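You operate a simulated robot arm through the tools that you are given. There is no shell and no other tool. Be economical: measure what you need, move in short steps, check, and stop when the job is done.

You run a simulated robot arm. Do the job below in one go: nothing can be reset, and whatever is moved stays where it is left.

Task
Measure 100 ml from the tall-necked bottle into the jug with the purple ring.
Fine: measure it in the cylinder with the orange foot and tip that out into the jug; bottle and cylinder back in place. Set down upright: tall-necked bottle, what you pick out.

It is judged by the outcome, as a careful person would: the job done as asked, and still so three seconds after it is handed in. It fails if anything else is knocked over, pushed out of place, dropped, spilled or broken.

Robot
A 7-joint arm with a two-finger gripper, hanging from a carriage that runs on a rail from [-1983, 2] to [497, -1] (x, y) and turns from -5.917 to 6.091 rad about z. Base frame: it is fixed where the carriage stands at the start and does not move with it; the origin is on the floor, on the carriage's upright axis, x ahead of it, y to its left, z up; the surface under the hand at the start is at about z = 900. Lengths are in mm, angles in rad, forces in N, time in s.
With the tool pointing down near the work surface it reaches from about 400 to 780 mm from the robot's upright axis, wherever it stands. Its first joint turns from -2.496 to 2.496 rad. Places, roughly: jug with the blue ring [1000, 750, 1000]; tall-necked bottle (7x7x18 cm) [800, -100, 1000]. Payload 1.37 kg.
The TCP is the grasp point between the finger pads, 16 mm short of the fingertips. In the tool frame z runs along the fingers and y along their closing line. Largest opening 92 mm; the body of the gripper starts 74 mm behind the TCP.
Orientation is that of the tool frame in the base frame, as a unit quaternion [x, y, z, w]. With the fingers straight down and closing along the base's y, the tool's x points along the base's -x, its y along +y and its z along -z.

Tools
- The arm moves only by the tool servo_tool. Its argument "deltas" is a list of rows, each a list of 7 numbers: the opening in per cent of the stroke, from 0 (shut) to 100 (fully open), then the shift along the tool's x, y, z in mm, then the turn, a rotation vector about the tool's x, y, z in rad. In form: [[grip, dx, dy, dz, rx, ry, rz], ...]. A call has 1 to 10 rows; each row is the pose to reach, as a shift and turn from the pose commanded when the call began, along the tool's axes at that moment. A row lasts 0.2 s, in which the tool goes at most 50 mm and 0.15 rad; a call with a longer step from one row to the next is refused whole, and so is a gripper value outside its range. Where a pose cannot be reached the arm comes as near as it can. A force on the tool above 40 N (or 10 N above the force at the start of the call, whichever is more), or a blocked arm, ends the call early, and 0.2 s more pass. Each finger halts on what it meets, pressing with about 21 N; the grip force reading is that of the motor and also rises with nothing between the fingers. The clock runs only during rows and for 0.2 s after the last one: add rows that repeat a pose to give the fingers time. The reply holds the time, the measured pose of the TCP, the force on the tool along the base axes, the opening and the grip force, in the units named above and with some noise, with the torque about the TCP (base axes, N m) and any sound that the robot's microphone picked up, and new pictures: "show" is both (left out), scene, wrist or none.
- Cameras (640 x 400 px; columns grow to the right, rows downward): "scene" is now at [304, 18, 1784.1]; the picture's right is [0.21, -0.98, 0.00], its down [-0.71, -0.15, -0.68] and it looks along [0.67, 0.14, -0.73] (base axes); focal length 280 px, centre (320, 200). "wrist" rides on the gripper at [71, 19, -111] in the tool frame; the picture's right is [-0.26, 0.96, 0.00], its down [-0.78, -0.21, -0.59] and it looks along [-0.57, -0.15, 0.81] (tool axes); focal length 280 px, centre (320, 200).
- raise_lower(by): slides the trunk up (or, below 0, down) by that many mm; the arm and the scene camera ride with it, the base frame stays. It gives what a move gives, with no picture.
- roll_base(legs): drives the robot by 1 to 6 legs, each [ahead, left, turn to the left] in mm, mm and rad, along the robot's own axes; the way and the turn of a leg run together, so that a leg with both is an arc; at most 1500 mm and 3.142 rad a leg. The arm and the cameras ride along, it lands a little off, and it stops where it bumps. It keeps to its track: a leg is cut to what the track allows. It gives what a move gives, and a new picture of the scene camera.
- head_to(pan, tilt): turns the head with the scene camera to pan (to the left, within 2.705 rad either way) and tilt (down, from -0.506 to 1.204), counted from straight ahead of the robot. It gives what a move gives, and a new picture of the scene camera.
- measure_at(camera, pixels): for up to 12 pixels [column, row] of the newest picture of that camera ("zoom" is the newest enlarged one), the place [x, y, z] in the base frame of the surface seen there, good to about 2 mm, but the place of the scene camera against the robot may be out by one fixed shift of up to 25 mm in any direction. No time passes.
- enlarge(camera, box): a new picture of the part [left, top, right, bottom] of that camera's present view, enlarged. No time passes.
- hand_in(): hands the job in; it is judged then, once.

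Go step by step. Measure first, check grasps and placings, and put right what went wrong. The budget is 80 turns and 260 pictures, counting those below and the enlarged ones. Unless the task says otherwise, let go and move clear before handing in, and close with one line.

The tools are called after "Request:" as a command line: name --pt "numbers of a row" for each row, then --argument value for the rest, lists and objects as JSON in quotes. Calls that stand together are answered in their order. servo_tool: Moves the arm, as the interface text tells. Its arguments: {"type":"object","properties":{"deltas":{"type":"array","items":{"type":"array","items":{"type":"number"}}},"show":{"type":"string","enum":["both","scene","wrist","none"]}},"required":["deltas"]} The other tools are called the same way: raise_lower (by) slides the trunk up or down; roll_base (legs) drives the base; head_to (pan, tilt) turns the head that bears the scene camera; measure_at (camera, pixels) gives the place of the surface under pixels of a picture; enlarge (camera, box) takes an enlarged picture of a part of a camera's view; hand_in () hands the job in.

At the start:

```text
time: 0.0
eef_pos: [793.4, -96.0, 1390.2]
tool_rot: [-0.001, 1.0, 0.0, 0.0]
ft_force: [0.3, 0.1, -1.0]
torque: [0.02, 0.0, 0.0]
gripper_width: 91.8
finger_force: 0.1
trunk travel left (down, up): [-450.0, 131.0]
robot x, y, heading: [0.5, 0.9, 0.001]
head pan, tilt: [0.213, 0.817]
```

scene: 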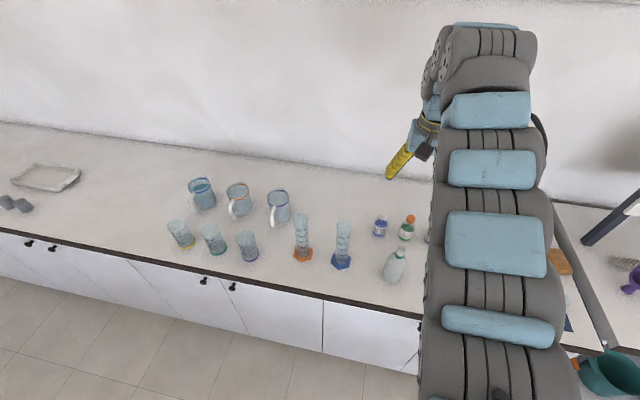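
wrist: 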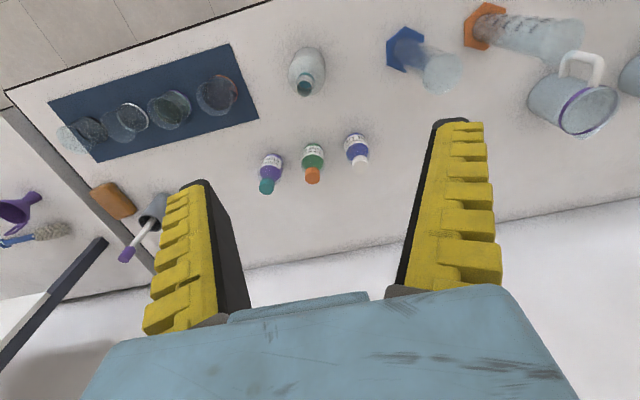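

The scene shows three jugs near (200-280, 200), cylinders at (302,240) orange foot and (342,245) blue foot, and the tall-necked bottle at (395,265). I'll enlarge both views to read the details.

Request:
enlarge --camera "scene" --box '[160, 160, 300, 270]'

Request:
enlarge --camera "scene" --box '[270, 190, 430, 300]'

Request:
enlarge --camera "wrist" --box '[260, 0, 640, 200]'

```text
3.64 times, centred on (230, 215) of scene
```

zoom: 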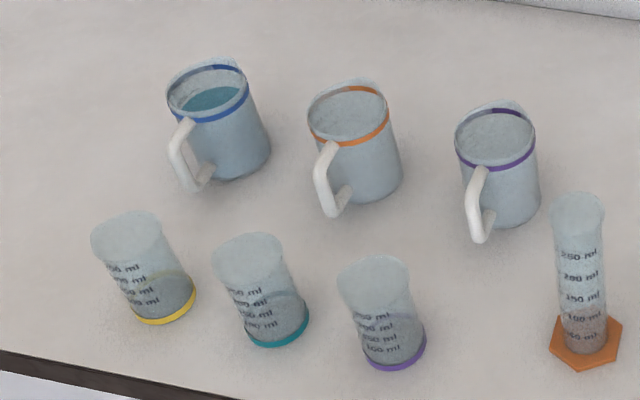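

```text
3.64 times, centred on (350, 245) of scene
```

zoom: 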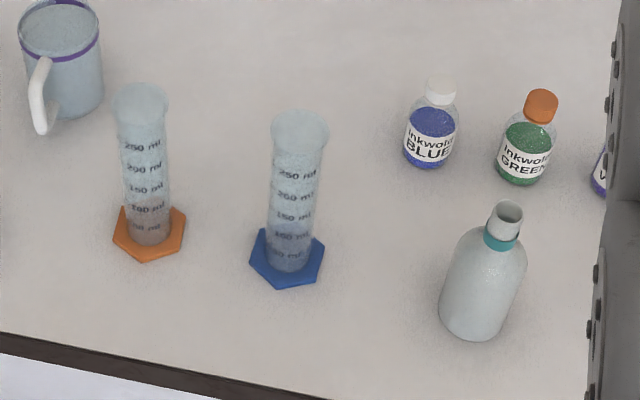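

```text
1.68 times, centred on (450, 100) of wrist
```

zoom: 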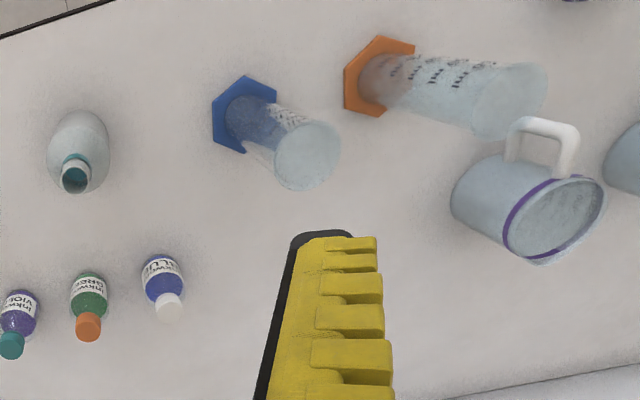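

The bottle is uncapped at wrist (307,72), the orange-foot cylinder is at (520,30), and the purple-ring jug is at (575,100). I'll measure them from both cameras.

Request:
measure_at --camera "wrist" --pixels '[[304, 85], [305, 60], [404, 52], [487, 26], [575, 45], [575, 115], [536, 90], [430, 120], [330, 130], [545, 110], [608, 105], [470, 85]]'

Request:
measure_at --camera "scene" --pixels '[[302, 217], [303, 258], [343, 225], [341, 266], [398, 245], [394, 270], [278, 195], [268, 217], [200, 186], [238, 190], [380, 220], [320, 240]]'

```text
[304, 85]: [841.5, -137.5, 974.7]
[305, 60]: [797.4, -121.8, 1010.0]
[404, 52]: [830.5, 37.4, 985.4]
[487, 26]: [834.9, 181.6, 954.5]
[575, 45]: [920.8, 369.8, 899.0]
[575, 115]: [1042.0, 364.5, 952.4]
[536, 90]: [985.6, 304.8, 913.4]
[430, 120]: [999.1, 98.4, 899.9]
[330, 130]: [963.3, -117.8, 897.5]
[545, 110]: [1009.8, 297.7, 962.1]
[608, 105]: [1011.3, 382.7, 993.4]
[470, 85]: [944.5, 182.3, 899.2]
```

```text
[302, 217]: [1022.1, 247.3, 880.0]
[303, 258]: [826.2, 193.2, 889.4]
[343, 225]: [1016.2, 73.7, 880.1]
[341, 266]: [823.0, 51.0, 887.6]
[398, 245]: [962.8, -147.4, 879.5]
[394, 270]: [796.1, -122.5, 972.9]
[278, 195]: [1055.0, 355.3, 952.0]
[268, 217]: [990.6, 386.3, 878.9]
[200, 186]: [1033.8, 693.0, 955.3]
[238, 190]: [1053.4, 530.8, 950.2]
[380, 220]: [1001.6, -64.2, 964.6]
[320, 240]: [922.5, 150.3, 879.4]
```

Readings are rough on the clear glass, so I'll enlarge around the bottle and cylinder for precise edges.

Request:
enlarge --camera "wrist" --box '[272, 40, 352, 100]'

Request:
measure_at --camera "wrist" --pixels '[[304, 87], [304, 80], [304, 70], [304, 55], [291, 68], [324, 68], [384, 47], [423, 36], [463, 20], [497, 6], [200, 30], [320, 10]]'

```text
6.67 times, centred on (312, 70) of wrist
```

zoom: 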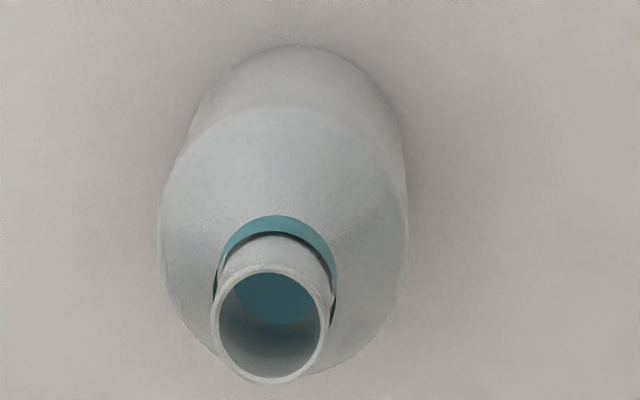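

```text
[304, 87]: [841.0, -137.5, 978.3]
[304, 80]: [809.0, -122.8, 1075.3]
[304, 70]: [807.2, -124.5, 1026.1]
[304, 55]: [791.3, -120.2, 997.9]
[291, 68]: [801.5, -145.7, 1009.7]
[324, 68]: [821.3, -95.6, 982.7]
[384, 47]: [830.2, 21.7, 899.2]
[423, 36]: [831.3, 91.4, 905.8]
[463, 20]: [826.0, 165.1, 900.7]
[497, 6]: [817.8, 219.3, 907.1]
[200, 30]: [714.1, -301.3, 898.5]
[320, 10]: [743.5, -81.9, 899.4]
```

The bottle stands at about (817,-125), rim z≈1080, with liquid inside; cylinder feet are at y≈56 and ≈192. I'll tilt the tool to horizontal at height while backing off in x.

Request:
servo_tool --pt "100 15 0 0 0 -0.145 0" --pt "100 30 0 0 0 -0.29 0" --pt "100 45 0 0 0 -0.435 0" --pt "100 60 0 0 0 -0.58 0" --pt "100 75 0 0 0 -0.725 0" --pt "100 90 0 0 0 -0.87 0" --pt "100 105 0 0 0 -1.015 0" --pt "100 120 0 0 0 -1.16 0" --pt "100 135 0 0 0 -1.305 0" --pt "100 150 0 0 0 -1.45 0"

```text
time: 2.2
eef_pos: [712.4, -162.2, 1409.4]
tool_rot: [0.097, 0.802, -0.093, 0.582]
ft_force: [-1.0, -0.6, -0.7]
torque: [-0.04, -0.03, 0.05]
gripper_width: 91.9
finger_force: 0.0
out of reach, approached as far as the arm can: row 2, 3, 4, 5, 7, 8, 9, 10
trunk travel left (down, up): [-450.0, 131.0]
robot x, y, heading: [-0.3, 2.3, 0.004]
head pan, tilt: [0.213, 0.817]
```

scene: 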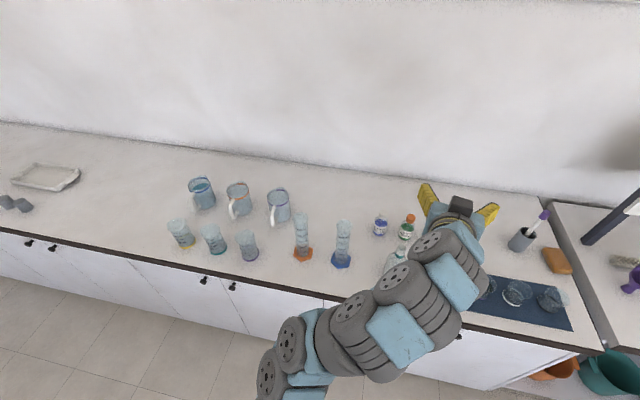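
wrist: 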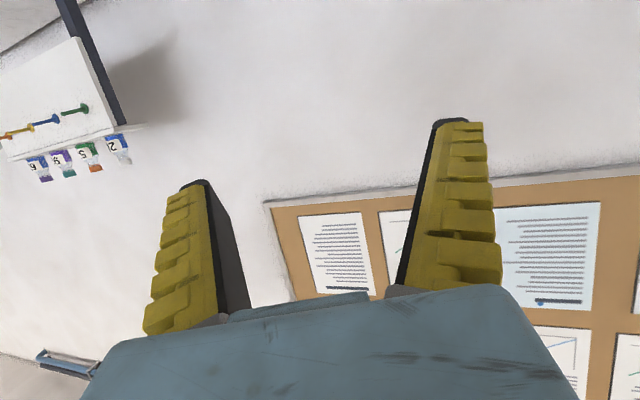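

The arm fell short of the commanded horizontal pose (z-axis about 18° down and yawed right). I'll try lower and further forward, where horizontal should be easier.

Request:
servo_tool --pt "100 30 0 0 0 -0.03 0" --pt "100 60 0 0 0 -0.06 0" --pt "100 90 0 0 0 -0.09 0" --pt "100 120 0 0 0 -0.12 0" --pt "100 150 0 0 0 -0.12 0" --pt "100 180 0 0 0 -0.12 0"

```text
time: 3.6
eef_pos: [655.5, -165.9, 1241.2]
tool_rot: [0.086, 0.763, -0.117, 0.629]
ft_force: [1.1, 0.0, -0.2]
torque: [0.0, 0.01, 0.01]
gripper_width: 91.8
finger_force: 0.1
out of reach, approached as far as the arm can: row 1, 2, 3, 4
trunk travel left (down, up): [-450.0, 131.0]
robot x, y, heading: [-0.5, 2.5, 0.002]
head pan, tilt: [0.213, 0.817]
```

scene: 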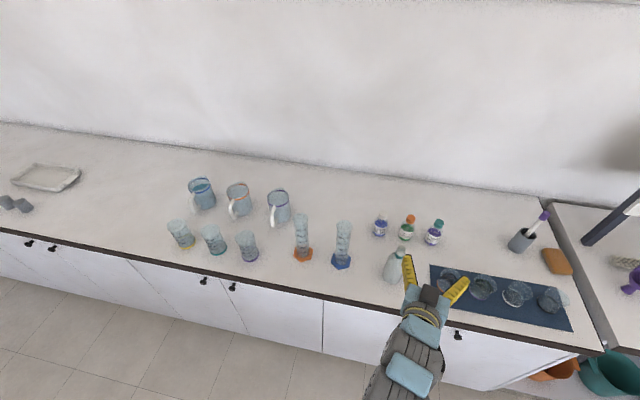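
wrist: 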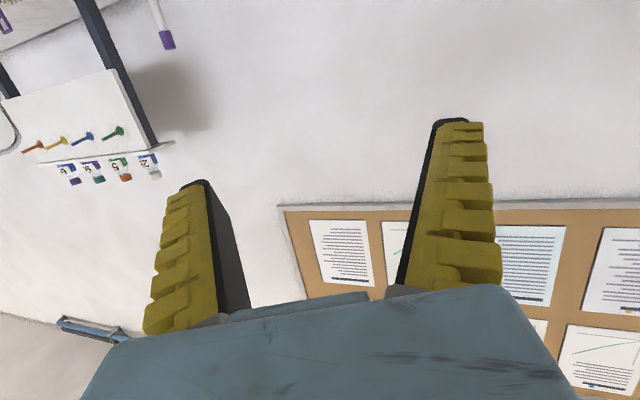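

The arm is now at (655,-166,1241) with the tool yawed about 17° right and pitched 10° down. I'll correct to exactly horizontal, facing +x, in front of the bottle.

Request:
servo_tool --pt "100 -2 12 5 -0.072 -0.048 0.011" --pt "100 -4 24 10 -0.144 -0.095 0.022" --pt "100 -6 36 15 -0.216 -0.142 0.033" --pt "100 -7.3 49 21 -0.288 -0.19 0.044" --pt "100 -7.3 49 21 -0.288 -0.19 0.044"

Request:
measure_at --camera "scene" --pixels '[[432, 264], [572, 331], [303, 249], [342, 257], [432, 302], [324, 296], [400, 320], [397, 283], [396, 262], [395, 255], [393, 278], [300, 262]]'

```text
time: 4.8
eef_pos: [690.2, -125.6, 1241.9]
tool_rot: [0.0, 0.707, 0.0, 0.707]
ft_force: [0.5, 0.1, -0.4]
torque: [-0.03, 0.01, 0.02]
gripper_width: 91.9
finger_force: 0.0
trunk travel left (down, up): [-450.0, 131.0]
robot x, y, heading: [-1.0, 1.6, 0.001]
head pan, tilt: [0.213, 0.817]
```

scene: 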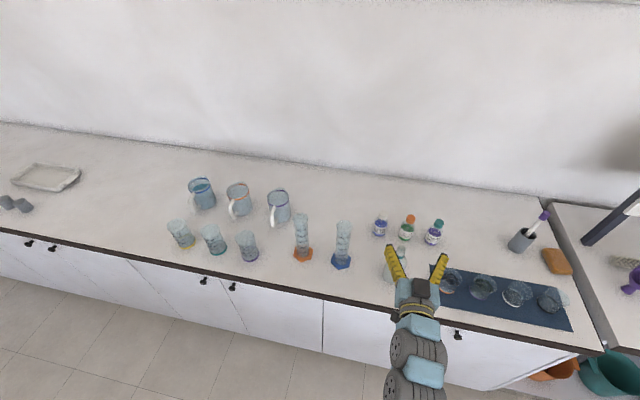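
wrist: 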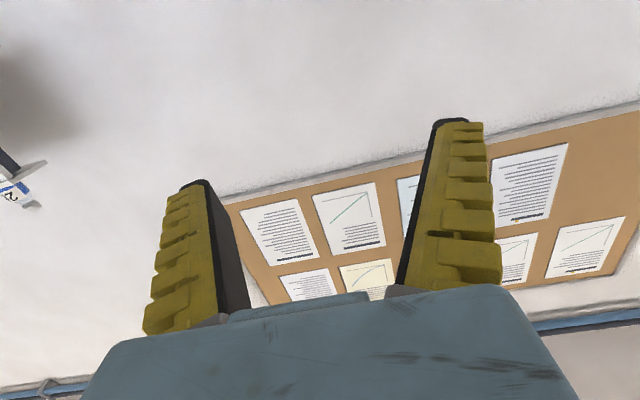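

```text
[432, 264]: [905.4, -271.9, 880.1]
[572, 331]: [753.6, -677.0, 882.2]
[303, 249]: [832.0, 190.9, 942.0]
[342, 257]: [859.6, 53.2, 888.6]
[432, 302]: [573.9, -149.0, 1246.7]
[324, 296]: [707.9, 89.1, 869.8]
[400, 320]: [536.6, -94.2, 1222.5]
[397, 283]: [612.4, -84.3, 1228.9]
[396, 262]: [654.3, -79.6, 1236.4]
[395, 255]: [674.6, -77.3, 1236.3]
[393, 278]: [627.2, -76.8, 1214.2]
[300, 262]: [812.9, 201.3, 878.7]
```

The tool is exactly horizontal at (690,-126,1242), and the table's front edge is near x≈705, so the hand is in front of it. I'll lower the trunk by 255 and look.

Request:
raise_lower --by -255

Request:
head_to --pan 0.0 --tilt 0.6

```text
time: 7.4
eef_pos: [690.4, -125.3, 988.1]
tool_rot: [0.001, 0.707, -0.001, 0.707]
ft_force: [0.3, 0.1, -0.2]
torque: [0.01, 0.03, 0.04]
gripper_width: 92.0
finger_force: 0.0
trunk travel left (down, up): [-195.0, 386.0]
robot x, y, heading: [1.7, -0.4, 0.001]
head pan, tilt: [0.213, 0.817]
```

```text
time: 8.2
eef_pos: [689.7, -125.9, 987.6]
tool_rot: [0.001, 0.707, -0.001, 0.707]
ft_force: [-0.2, -0.3, -0.2]
torque: [-0.02, 0.04, 0.0]
gripper_width: 91.9
finger_force: 0.1
trunk travel left (down, up): [-195.0, 386.0]
robot x, y, heading: [-0.9, -0.9, -0.001]
head pan, tilt: [0.0, 0.6]
```

scene: 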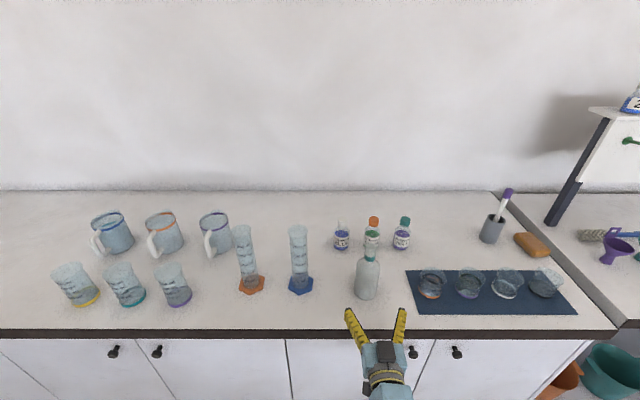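

The bottle (367,275) is just ahead of the open fingers (350–402, 320). I'll enlarge to compare alignment and bottle shape.

Request:
enlarge --camera "scene" --box '[320, 235, 430, 355]'

Request:
measure_at --camera "scene" --pixels '[[367, 260], [367, 250], [367, 272], [367, 280], [367, 290], [357, 285], [377, 285], [349, 313], [402, 313], [240, 285], [251, 290], [301, 290]]'

```text
3.33 times, centred on (375, 295) of scene
```

zoom: 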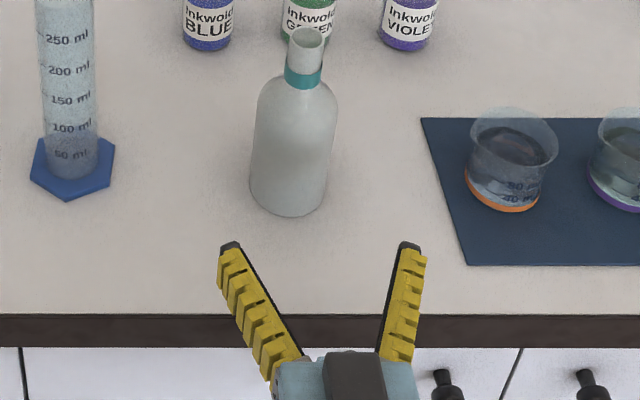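

```text
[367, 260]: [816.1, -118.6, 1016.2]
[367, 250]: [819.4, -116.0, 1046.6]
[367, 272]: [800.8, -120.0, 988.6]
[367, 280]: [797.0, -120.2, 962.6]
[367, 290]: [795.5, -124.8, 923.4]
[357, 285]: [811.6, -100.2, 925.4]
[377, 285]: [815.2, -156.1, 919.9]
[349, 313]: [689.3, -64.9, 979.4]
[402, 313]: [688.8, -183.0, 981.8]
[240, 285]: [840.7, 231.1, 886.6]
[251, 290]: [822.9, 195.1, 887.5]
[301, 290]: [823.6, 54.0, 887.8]
```

The fingers straddle the bottle evenly (scene y -65/-183, bottle centre ≈-124), and the body is straight to z≈1000. I'll advance 130 mm to put the pads on the bottle axis at z≈982.

Request:
servo_tool --pt "100 6 0 20 0 0 0" --pt "100 6 0 40 0 0 0" --pt "100 6 0 60 0 0 0" --pt "100 6 0 80 0 0 0" --pt "100 6 0 95 0 0 0" --pt "100 6 0 110 0 0 0" --pt "100 6 0 120 0 0 0" --pt "100 6 0 130 0 0 0" --pt "100 6 0 130 0 0 0" --show "scene"

Request:
enlarge --camera "scene" --box '[320, 235, 430, 355]'

```text
time: 10.0
eef_pos: [810.7, -126.9, 980.0]
tool_rot: [0.0, 0.708, -0.001, 0.706]
ft_force: [-34.5, 2.8, 12.1]
torque: [0.39, 4.12, 0.25]
gripper_width: 91.9
finger_force: 0.0
trunk travel left (down, up): [-195.0, 386.0]
robot x, y, heading: [-2.4, 0.9, -0.003]
head pan, tilt: [0.0, 0.6]
stopped in row 8: the force on the tool passed its limit at 51 N (the readings are from after the stop); the commanded pose is now the measured one
```

scene: 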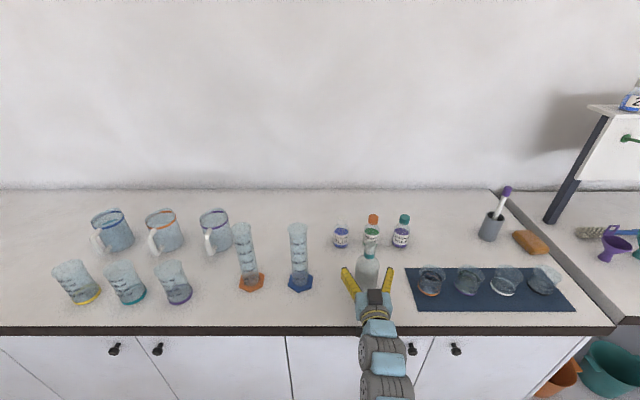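

```text
3.33 times, centred on (375, 295) of scene
```

zoom: 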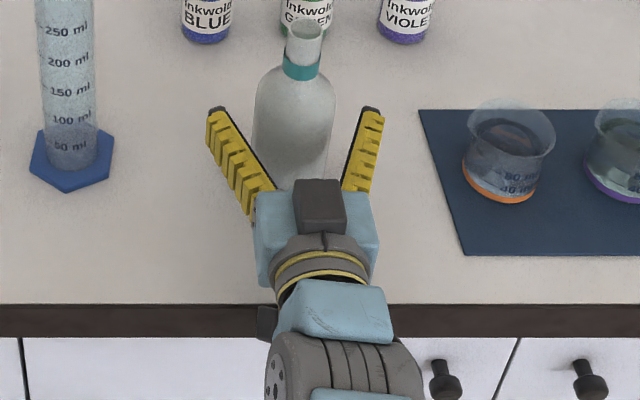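

The call stopped at 51 N: the camera box below the hand, at (265,320) in the zoom, hit the table edge, while the bottle looks unmoved. I'll back off, pitch the tool 20° down so the camera rises, and check before approaching again.

Request:
servo_tool --pt "100 0 0 -25 0 0 0" --pt "100 -4 0 -50 0 0 0" --pt "100 -4 0 -60 0 0.12 0" --pt "100 -4 0 -60 0 0.24 0" --pt "100 -4 0 -60 0 0.35 0" --pt "100 -4 0 -60 0 0.35 0" --show "scene"

Request:
enlarge --camera "scene" --box '[320, 235, 430, 355]'

Request:
measure_at --camera "scene" --pixels '[[367, 260], [367, 250], [367, 272], [367, 280], [359, 277], [376, 277]]'

```text
time: 11.4
eef_pos: [756.6, -127.2, 985.9]
tool_rot: [0.001, 0.819, -0.001, 0.574]
ft_force: [0.7, -0.5, -0.9]
torque: [0.02, -0.01, 0.02]
gripper_width: 92.0
finger_force: 0.1
trunk travel left (down, up): [-195.0, 386.0]
robot x, y, heading: [0.3, -2.8, -0.002]
head pan, tilt: [0.0, 0.6]
```

scene: 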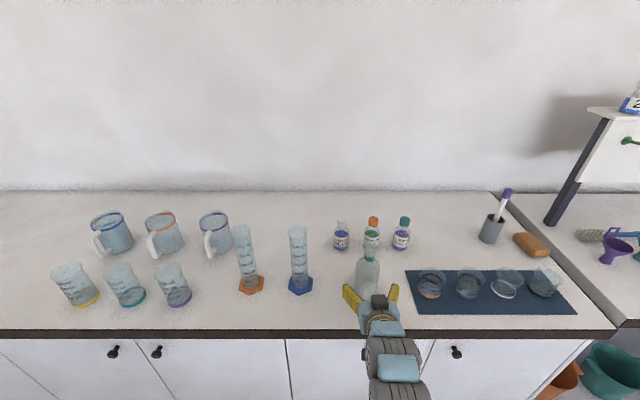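

```text
3.33 times, centred on (375, 295) of scene
```

zoom: 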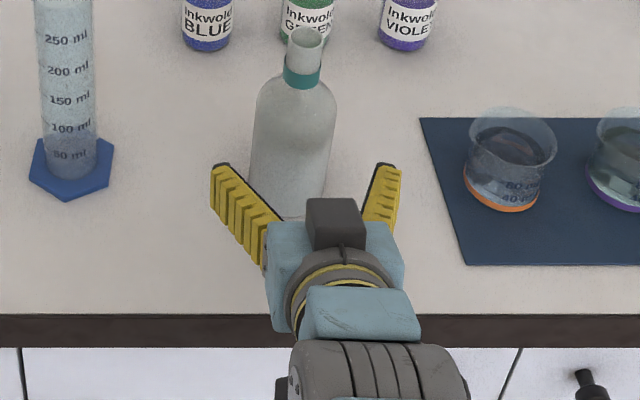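

```text
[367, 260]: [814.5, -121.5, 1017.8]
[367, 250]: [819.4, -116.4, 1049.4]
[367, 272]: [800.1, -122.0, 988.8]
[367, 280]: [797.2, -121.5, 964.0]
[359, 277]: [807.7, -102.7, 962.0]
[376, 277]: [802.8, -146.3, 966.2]
```

The bottle has not moved and the camera is now well up. I'll advance to (822,-125,976) along base x.

Request:
servo_tool --pt "100 -4 1 16 0 0 0" --pt "100 -7 2 32 0 0 0" --pt "100 -10 2 45 0 0 0" --pt "100 -12 2 57 0 0 0" --pt "100 -12.8 2 64.5 0 0 0" --pt "100 -12.8 2 64.5 0 0 0" --show "scene"

Request:
enlarge --camera "scene" --box '[320, 235, 430, 355]'

```text
time: 12.8
eef_pos: [821.3, -124.3, 976.6]
tool_rot: [0.001, 0.818, -0.001, 0.575]
ft_force: [0.4, 0.6, -0.3]
torque: [0.01, -0.01, 0.01]
gripper_width: 91.9
finger_force: 0.0
trunk travel left (down, up): [-195.0, 386.0]
robot x, y, heading: [-6.4, -1.5, -0.001]
head pan, tilt: [0.0, 0.6]
```

scene: 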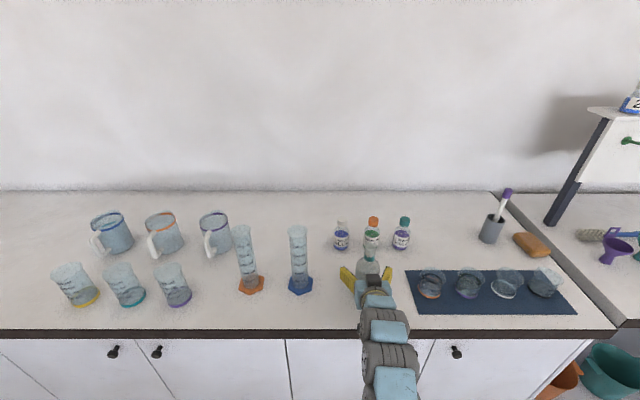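

```text
3.33 times, centred on (375, 295) of scene
```

zoom: 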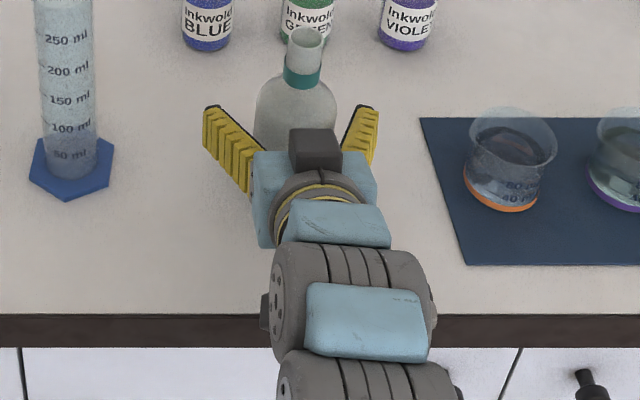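

The bottle sits between the pads with no contact force. I'll close gradually.

Request:
servo_tool --pt "92 0 0 0 0 0 0" --pt "86 0 0 0 0 0 0" --pt "81 0 0 0 0 0 0" --pt "76 0 0 0 0 0 0" --pt "71 0 0 0 0 0 0" --pt "60 0 0 0 0 0 0" --pt "40 0 0 0 0 0 0" --pt "20 0 0 0 0 0 0" --pt "20 0 0 0 0 0 0" --show "scene"

Request:
enlarge --camera "scene" --box '[320, 235, 430, 355]'

```text
time: 14.8
eef_pos: [821.5, -125.0, 977.0]
tool_rot: [0.001, 0.819, -0.001, 0.574]
ft_force: [0.1, 0.4, -0.1]
torque: [0.03, -0.04, -0.01]
gripper_width: 62.1
finger_force: 20.6
trunk travel left (down, up): [-195.0, 386.0]
robot x, y, heading: [1.9, 0.6, 0.003]
head pan, tilt: [0.0, 0.6]
```

scene: 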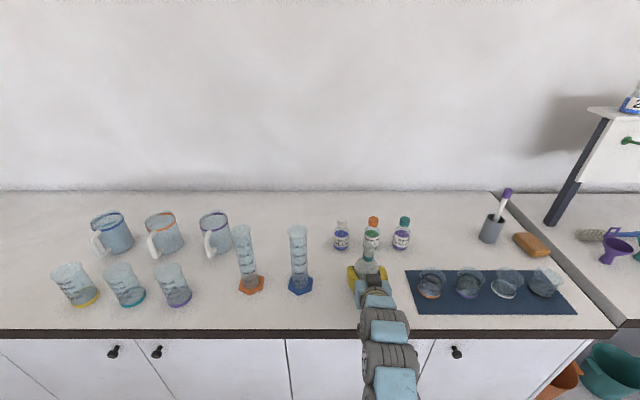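

```text
3.33 times, centred on (375, 295) of scene
```

zoom: 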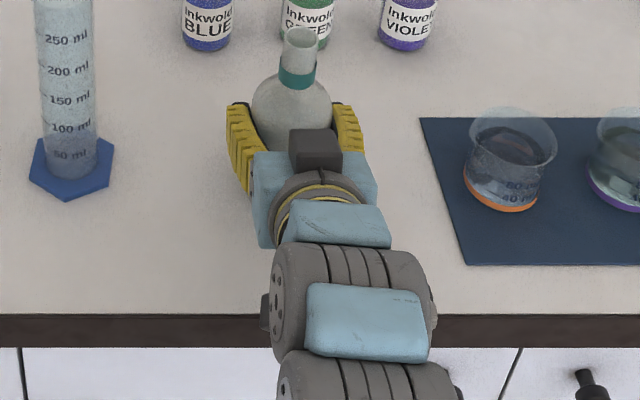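

Grip is firm (62 mm, 20.6 N). I'll lift with the trunk and then weigh and look at the cylinder.

Request:
raise_lower --by 30

Request:
raise_lower --by 180

Request:
head_to --pan 0.1 --tilt 0.6

Request:
enlarge --camera "scene" --box '[240, 240, 420, 360]'

```text
time: 15.5
eef_pos: [820.6, -125.2, 1006.0]
tool_rot: [0.0, 0.819, 0.0, 0.574]
ft_force: [-0.5, -0.5, -3.1]
torque: [-0.03, -0.07, 0.0]
gripper_width: 62.0
finger_force: 21.0
trunk travel left (down, up): [-225.0, 356.0]
robot x, y, heading: [0.7, 1.7, 0.005]
head pan, tilt: [0.0, 0.6]
```

```text
time: 17.5
eef_pos: [821.1, -123.8, 1186.2]
tool_rot: [0.0, 0.819, 0.0, 0.574]
ft_force: [-0.1, 0.6, -2.6]
torque: [0.0, 0.02, 0.0]
gripper_width: 62.0
finger_force: 20.8
trunk travel left (down, up): [-405.0, 176.0]
robot x, y, heading: [-0.4, 2.7, -0.0]
head pan, tilt: [0.0, 0.6]
```

```text
time: 18.2
eef_pos: [821.4, -124.1, 1187.6]
tool_rot: [0.0, 0.819, -0.001, 0.574]
ft_force: [-0.3, -1.3, -1.7]
torque: [0.03, -0.03, -0.01]
gripper_width: 62.2
finger_force: 21.5
trunk travel left (down, up): [-405.0, 176.0]
robot x, y, heading: [1.1, -1.9, -0.001]
head pan, tilt: [0.099, 0.6]
```

scene: 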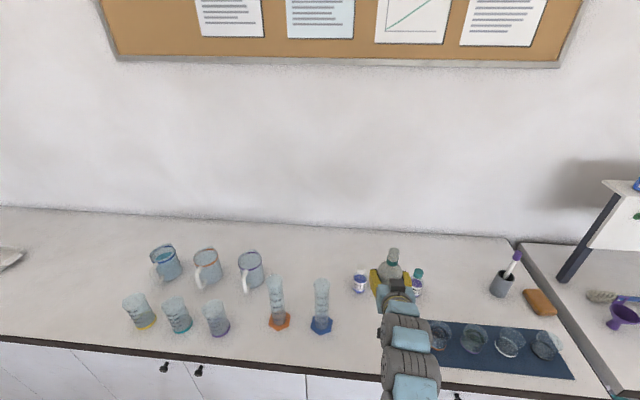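

```text
3.33 times, centred on (330, 300) of scene
```

zoom: 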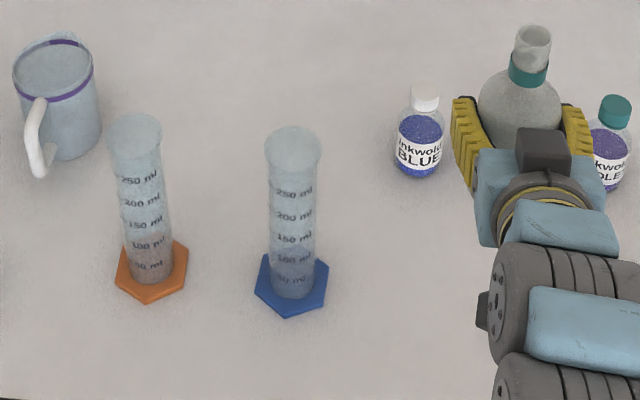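

The hand holds the bottle at z≈1187, well above the cylinders. I'll measure the bottle's neck, the cylinder rim, labels and foot corners in this same picture so the fixed camera shift cancels.

Request:
measure_at --camera "zoom" --pixels '[[532, 33], [532, 60], [526, 85], [115, 285], [143, 304], [180, 292], [187, 258], [120, 245], [136, 117], [112, 132], [140, 180], [146, 243]]'

Request:
enlarge --camera "scene" --box '[260, 265, 300, 335]'

```text
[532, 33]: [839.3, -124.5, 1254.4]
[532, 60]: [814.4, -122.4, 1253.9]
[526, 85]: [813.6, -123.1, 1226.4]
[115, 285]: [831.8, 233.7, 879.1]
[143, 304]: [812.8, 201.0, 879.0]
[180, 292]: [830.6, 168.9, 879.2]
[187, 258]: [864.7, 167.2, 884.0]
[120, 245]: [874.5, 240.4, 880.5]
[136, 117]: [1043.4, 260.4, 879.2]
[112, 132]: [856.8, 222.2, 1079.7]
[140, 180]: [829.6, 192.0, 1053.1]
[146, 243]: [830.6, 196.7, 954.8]
```

```text
5.71 times, centred on (280, 300) of scene
```

zoom: 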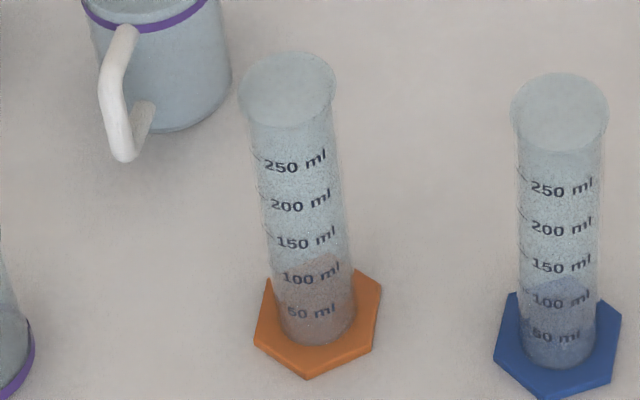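

In the scene frame the orange foot's centre is about (849,201) with rim z≈1080, and the bottle mouth is at (828,-123,1268), so cylinder minus bottle axis is (+21,+324). I'll pour from the far (+y) side to stay clear of the blue cylinder, so first raise and roll slightly ahead.

Request:
raise_lower --by 70

Request:
roll_base --legs '[[80, 0, 0]]'

```text
time: 19.3
eef_pos: [821.3, -124.9, 1256.9]
tool_rot: [0.0, 0.818, 0.0, 0.575]
ft_force: [0.1, -0.4, -1.5]
torque: [0.01, 0.03, -0.01]
gripper_width: 62.0
finger_force: 20.7
trunk travel left (down, up): [-475.0, 106.0]
robot x, y, heading: [-0.1, -0.9, 0.002]
head pan, tilt: [0.099, 0.6]
```

```text
time: 20.3
eef_pos: [901.2, -125.3, 1255.7]
tool_rot: [0.0, 0.819, 0.0, 0.575]
ft_force: [0.0, -0.2, -3.0]
torque: [0.0, -0.02, -0.05]
gripper_width: 62.0
finger_force: 21.3
trunk travel left (down, up): [-475.0, 106.0]
robot x, y, heading: [77.6, 1.6, 0.002]
head pan, tilt: [0.099, 0.6]
```

scene: 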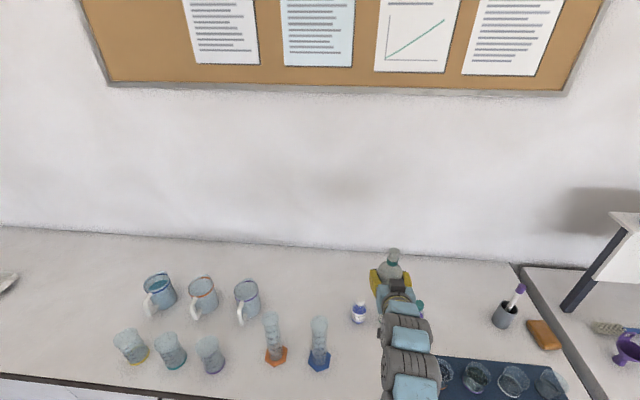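

The bottle is at (901,-125,1256) and clear of everything. I'll carry it left in the air past the cylinders, in two calls.

Request:
servo_tool --pt "20 2 15 -5 0 0 0" --pt "20 4 40 -11 0 0 0" --pt "20 6 67 -17 0 0 0" --pt "20 8 94 -23 0 0 0" --pt "20 10 121 -29 0 0 0" --pt "20 12 148 -35 0 0 0" --pt "20 14 175 -41 0 0 0" --pt "20 16 202 -47 0 0 0" --pt "20 18 222 -52 0 0 0" --pt "20 20.2 235 -55.5 0 0 0" --show "none"

Request:
servo_tool --pt "20 0 12 0 0 0 0" --pt "20 0 36 0 0 0 0" --pt "20 0 60 0 0 0 0" --pt "20 0 86 0 0 0 0" --pt "20 0 112 0 0 0 0" --pt "20 0 138 0 0 0 0" --pt "20 0 164 0 0 0 0" --pt "20 0 188 0 0 0 0" --pt "20 0 205 0 0 0 0" --pt "20 0 210 0 0 0 0" --show "scene"

```text
time: 22.5
eef_pos: [844.3, 110.8, 1255.4]
tool_rot: [0.0, 0.819, -0.001, 0.574]
ft_force: [0.6, -0.7, -2.4]
torque: [-0.02, -0.02, 0.01]
gripper_width: 62.0
finger_force: 20.8
trunk travel left (down, up): [-475.0, 106.0]
robot x, y, heading: [79.3, 3.4, 0.005]
head pan, tilt: [0.099, 0.6]
```

```text
time: 24.7
eef_pos: [843.5, 321.0, 1255.9]
tool_rot: [0.0, 0.819, 0.0, 0.574]
ft_force: [-0.5, 0.1, -2.2]
torque: [0.04, 0.0, 0.02]
gripper_width: 61.7
finger_force: 20.3
trunk travel left (down, up): [-475.0, 106.0]
robot x, y, heading: [79.8, 0.5, -0.004]
head pan, tilt: [0.099, 0.6]
```

scene: 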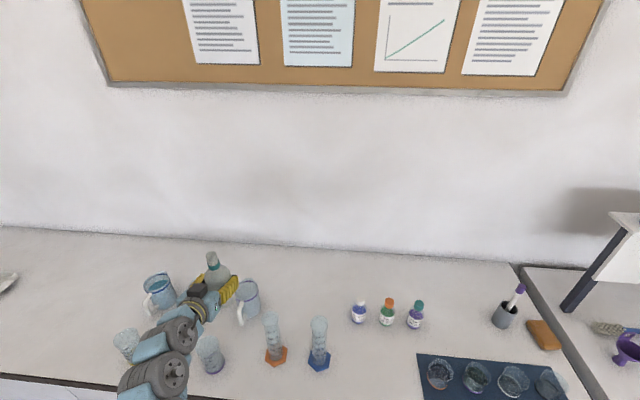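

The carry is clean and the cylinder stays visible at (273,340). I'll tilt 40° (top toward -y) as a first test of wrist range; the mouth stays short of the cylinder.

Request:
servo_tool --pt "20 0 0 0 -0.048 0 0.1316" --pt "20 0 0 0 -0.0958 0 0.2632" --pt "20 0 0 0 -0.1436 0 0.395" --pt "20 0 0 0 -0.1915 0 0.5264" --pt "20 0 0 0 -0.2394 0 0.658" --pt "20 0 0 0 -0.2394 0 0.658" --show "scene"

Request:
enlarge --camera "scene" --box '[160, 220, 340, 390]'

```text
time: 26.1
eef_pos: [842.4, 319.6, 1256.0]
tool_rot: [0.196, 0.769, 0.281, 0.539]
ft_force: [-0.1, 0.0, -1.6]
torque: [-0.02, 0.03, 0.03]
gripper_width: 62.1
finger_force: 20.8
trunk travel left (down, up): [-475.0, 106.0]
robot x, y, heading: [81.5, -1.3, -0.001]
head pan, tilt: [0.099, 0.6]
```

scene: 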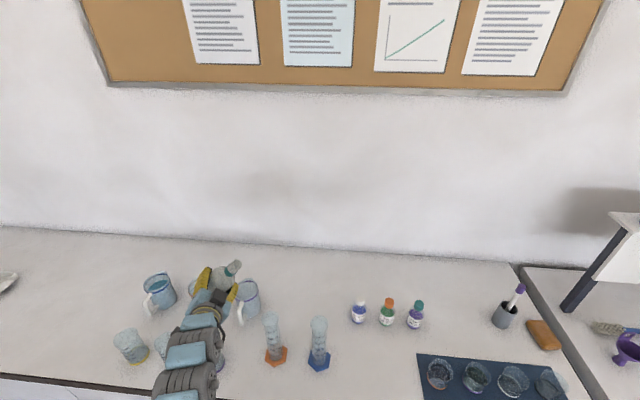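

```text
2.35 times, centred on (250, 305) of scene
```

zoom: 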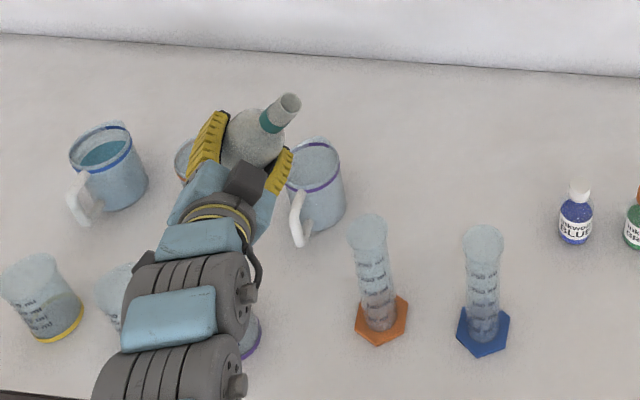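

The tilt works with no spill. I'll bring the lip over the cylinder at 60° tilt, higher than the rim, and check alignment.

Request:
servo_tool --pt "20 10 -16 4 0 0 0" --pt "20 21 -32 8 0 0 0" --pt "20 32 -48 12 -0.04 0 0.11" --pt "20 42.5 -64.2 15.5 -0.08 0 0.22" --pt "20 42.5 -64.2 15.5 -0.1187 0 0.3262" --pt "20 42.5 -64.2 15.5 -0.1187 0 0.3262" --show "scene"

Request:
enlarge --camera "scene" --box '[200, 250, 320, 375]'

```text
time: 27.5
eef_pos: [842.7, 300.3, 1182.6]
tool_rot: [0.287, 0.709, 0.41, 0.497]
ft_force: [0.2, -0.2, -2.6]
torque: [0.0, 0.0, 0.0]
gripper_width: 61.7
finger_force: 21.2
trunk travel left (down, up): [-475.0, 106.0]
robot x, y, heading: [79.8, -1.9, 0.0]
head pan, tilt: [0.099, 0.6]
```

scene: 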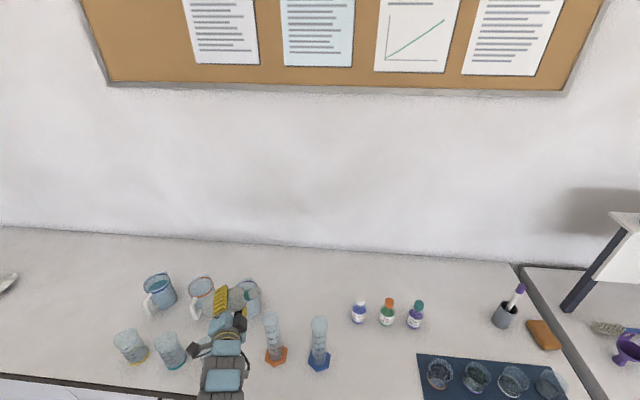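

```text
3.20 times, centred on (260, 312) of scene
```

zoom: 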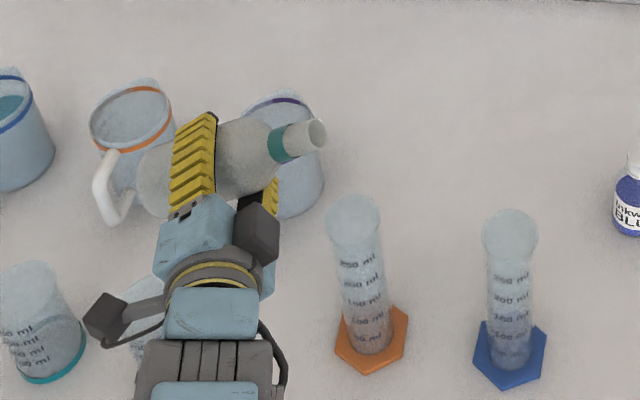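

I'll compare neck and foot positions in this picture.

Request:
measure_at --camera "zoom" --pixels '[[303, 142], [300, 133], [282, 146], [310, 150], [320, 128], [240, 160], [336, 352], [368, 373], [402, 357], [409, 317], [338, 318], [370, 312]]'

```text
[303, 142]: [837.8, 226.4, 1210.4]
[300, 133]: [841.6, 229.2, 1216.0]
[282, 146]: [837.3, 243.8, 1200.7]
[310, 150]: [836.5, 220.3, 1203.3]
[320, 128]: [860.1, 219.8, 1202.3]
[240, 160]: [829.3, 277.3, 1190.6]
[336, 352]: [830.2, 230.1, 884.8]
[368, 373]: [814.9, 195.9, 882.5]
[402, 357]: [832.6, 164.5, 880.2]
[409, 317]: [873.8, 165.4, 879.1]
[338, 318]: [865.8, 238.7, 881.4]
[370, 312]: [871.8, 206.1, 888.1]
```

Neck axis x≈847 against cylinder centre (850,199), with the lip at about y=206 — well aligned. I'll lower to about 35 mm above the rim and tilt to 70°.

Request:
servo_tool --pt "20 8 -13 3.6 0 0 0" --pt "20 16 -26 7.2 0 0 0" --pt "20 23.3 -38.3 10.7 0 0 0" --pt "20 23.3 -38.3 10.7 -0.02 0 0.055" --pt "20 23.3 -38.3 10.7 -0.04 0 0.11" --pt "20 23.3 -38.3 10.7 -0.0597 0 0.164" --pt "20 23.3 -38.3 10.7 -0.0597 0 0.164" --show "scene"

Request:
enlarge --camera "scene" --box '[220, 270, 320, 375]'

```text
time: 29.1
eef_pos: [845.3, 303.4, 1135.1]
tool_rot: [0.329, 0.67, 0.47, 0.47]
ft_force: [0.5, -0.2, -1.9]
torque: [-0.04, -0.04, 0.02]
gripper_width: 61.9
finger_force: 20.9
trunk travel left (down, up): [-475.0, 106.0]
robot x, y, heading: [79.3, 0.0, -0.003]
head pan, tilt: [0.099, 0.6]
```

scene: 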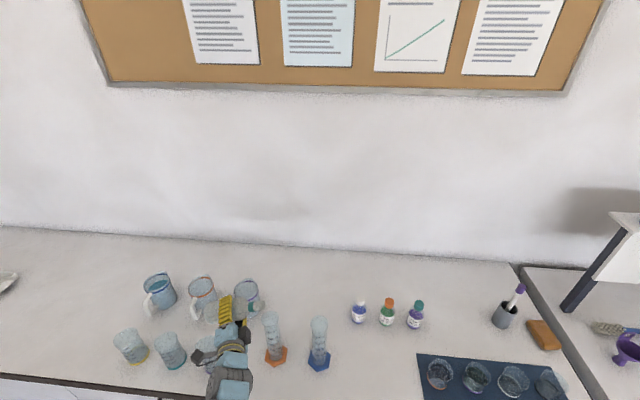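

```text
3.81 times, centred on (270, 322) of scene
```

zoom: 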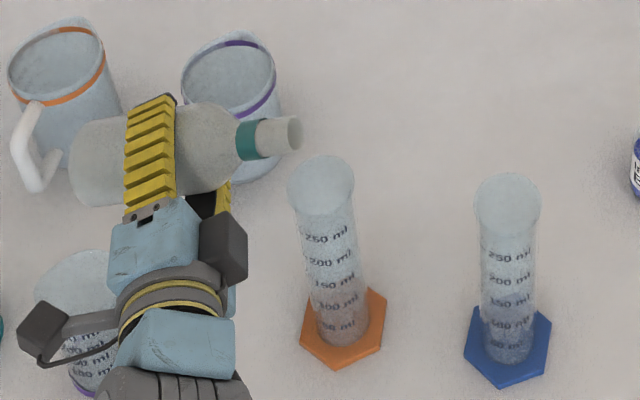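

The mouth (290,133) looks slightly left of the point above the rim centre, so I'll measure it.

Request:
measure_at --camera "zoom" --pixels '[[284, 140], [276, 147], [298, 150], [297, 122], [287, 155], [250, 140], [342, 367], [302, 342], [387, 300], [289, 188], [353, 195], [320, 157]]'

Request:
enlarge --camera "scene" --box '[260, 295, 300, 325]'

```text
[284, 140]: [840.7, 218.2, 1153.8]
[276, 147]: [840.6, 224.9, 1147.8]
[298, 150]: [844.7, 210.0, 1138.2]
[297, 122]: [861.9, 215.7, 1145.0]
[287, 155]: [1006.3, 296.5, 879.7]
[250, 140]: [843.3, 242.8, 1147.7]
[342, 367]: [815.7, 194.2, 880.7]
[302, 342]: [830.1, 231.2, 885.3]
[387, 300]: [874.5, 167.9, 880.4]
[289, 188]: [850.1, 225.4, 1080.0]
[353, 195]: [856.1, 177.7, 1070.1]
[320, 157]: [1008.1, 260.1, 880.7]
```

```text
13.33 times, centred on (280, 310) of scene
```

zoom: 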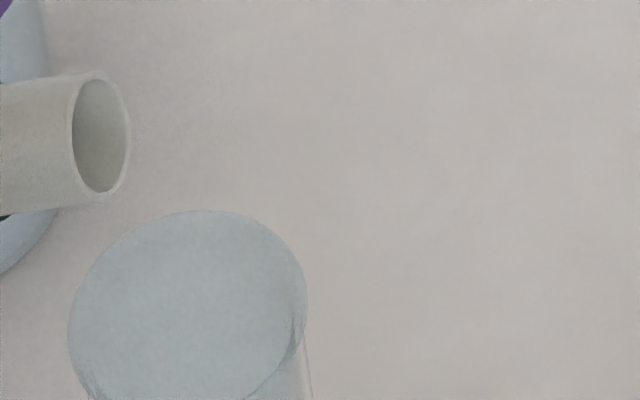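

The lip is at (845,210,1138) and the rim spans y 178–225 at z≈1078. I'll shift 6 mm toward -y, 4 mm ahead and 15 mm down, then tilt to 78° in small steps.

Request:
servo_tool --pt "20 -1.9 -16.1 3.6 0 0 0" --pt "20 -1.9 -16.1 3.6 -0.012 0 0.033" --pt "20 -1.9 -16.1 3.6 -0.024 0 0.066" --pt "20 -1.9 -16.1 3.6 -0.036 0 0.099" --pt "20 -1.9 -16.1 3.6 -0.0479 0 0.1316" --show "scene"

Request:
enlarge --camera "scene" --box '[230, 295, 310, 375]'

```text
time: 30.3
eef_pos: [848.6, 297.6, 1119.9]
tool_rot: [0.36, 0.637, 0.515, 0.446]
ft_force: [0.5, 0.6, -2.0]
torque: [0.0, 0.01, -0.01]
gripper_width: 61.8
finger_force: 21.2
trunk travel left (down, up): [-475.0, 106.0]
robot x, y, heading: [80.8, -0.6, 0.001]
head pan, tilt: [0.099, 0.6]
```

scene: 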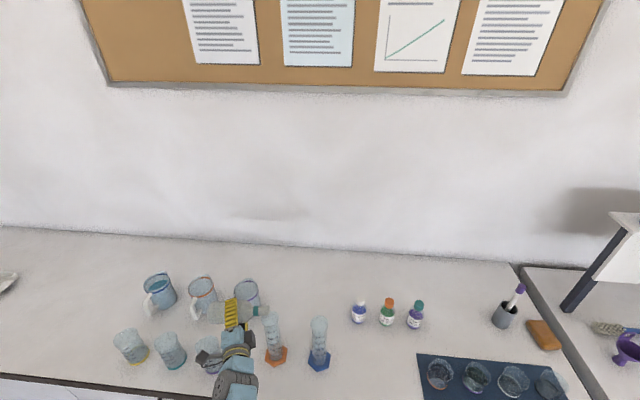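

```text
5.00 times, centred on (270, 335) of scene
```

zoom: 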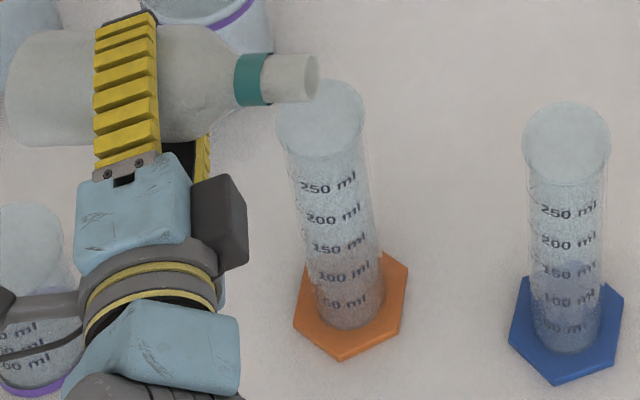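

The lip is over the mouth and nothing has flowed yet. I'll tilt to about 84° slowly.

Request:
servo_tool --pt "20 0 0 0 -0.009 0 0.0235" --pt "20 0 0 0 -0.017 0 0.047" --pt "20 0 0 0 -0.026 0 0.07" --pt "20 0 0 0 -0.0342 0 0.094" --show "scene"

Request:
enlarge --camera "scene" --box '[230, 295, 310, 375]'

```text
time: 31.3
eef_pos: [849.2, 297.9, 1118.3]
tool_rot: [0.383, 0.609, 0.547, 0.428]
ft_force: [-0.3, 1.0, -1.8]
torque: [-0.05, -0.03, -0.01]
gripper_width: 62.0
finger_force: 21.0
trunk travel left (down, up): [-475.0, 106.0]
robot x, y, heading: [76.9, 1.3, -0.0]
head pan, tilt: [0.099, 0.6]
```

scene: 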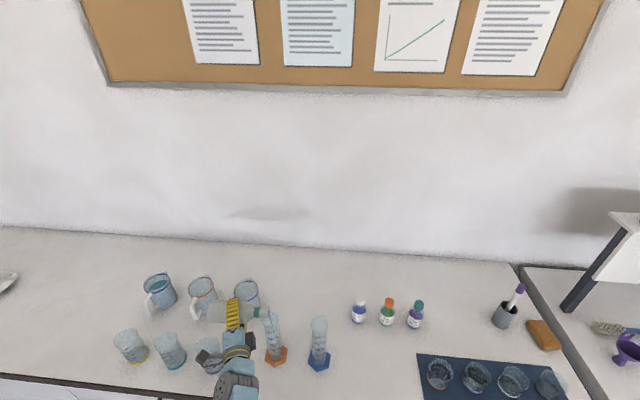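

```text
5.00 times, centred on (270, 335) of scene
```

zoom: 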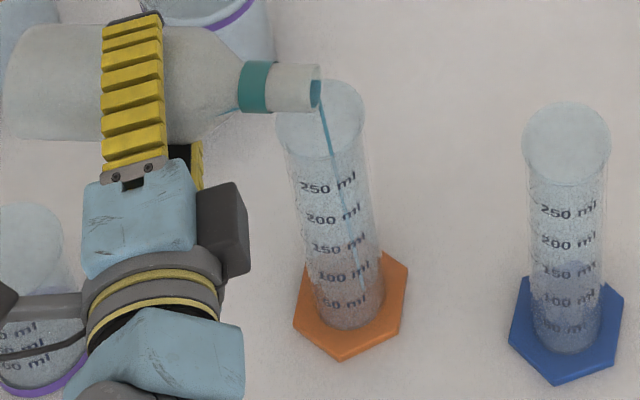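

A thin teal stream is falling inside the cylinder. I'll hold here and watch the level.

Request:
servo_tool --pt "20 0 0 0 0 0 0" --pt "20 0 0 0 0 0 0" --pt "20 0 0 0 0 0 0" --show "scene"

Request:
enlarge --camera "scene" --box '[245, 300, 305, 370]'

```text
time: 32.1
eef_pos: [848.6, 298.3, 1119.6]
tool_rot: [0.384, 0.609, 0.546, 0.428]
ft_force: [0.2, -0.1, -2.3]
torque: [-0.03, -0.01, 0.03]
gripper_width: 61.8
finger_force: 21.2
trunk travel left (down, up): [-475.0, 106.0]
robot x, y, heading: [77.1, -0.5, 0.0]
head pan, tilt: [0.099, 0.6]
```

scene: 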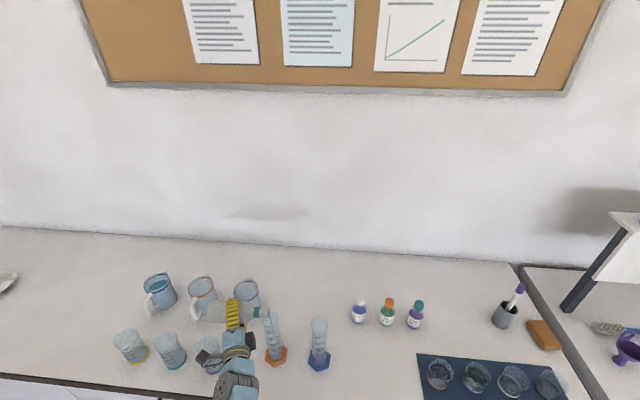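

```text
5.71 times, centred on (275, 335) of scene
```

zoom: 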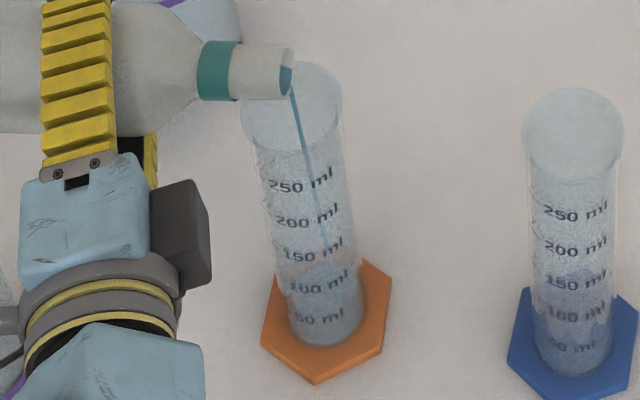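

The level is rising fast, so I'll zoom in hard before letting more time pass.

Request:
enlarge --camera "scene" --box '[262, 335, 292, 362]'

```text
14.81 times, centred on (277, 348) of scene
```

zoom: 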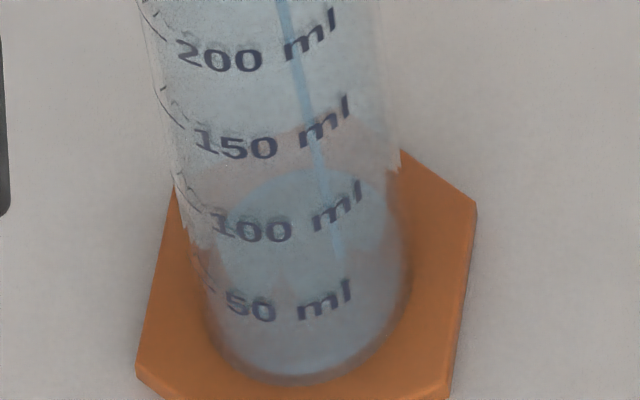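

Request:
measure_at --camera "zoom" --pixels '[[280, 180], [300, 205], [270, 250], [300, 260], [280, 275], [300, 330], [220, 140], [240, 232], [250, 305], [320, 355], [360, 240], [230, 60]]'

```text
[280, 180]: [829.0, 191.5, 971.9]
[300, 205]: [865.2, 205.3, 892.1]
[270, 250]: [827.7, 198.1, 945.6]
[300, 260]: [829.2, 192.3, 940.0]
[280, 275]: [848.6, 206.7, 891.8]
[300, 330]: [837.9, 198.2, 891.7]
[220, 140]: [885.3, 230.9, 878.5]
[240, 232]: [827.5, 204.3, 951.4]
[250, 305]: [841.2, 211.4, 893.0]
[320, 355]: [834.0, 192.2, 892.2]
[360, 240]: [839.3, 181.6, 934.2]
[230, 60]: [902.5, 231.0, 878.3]
```

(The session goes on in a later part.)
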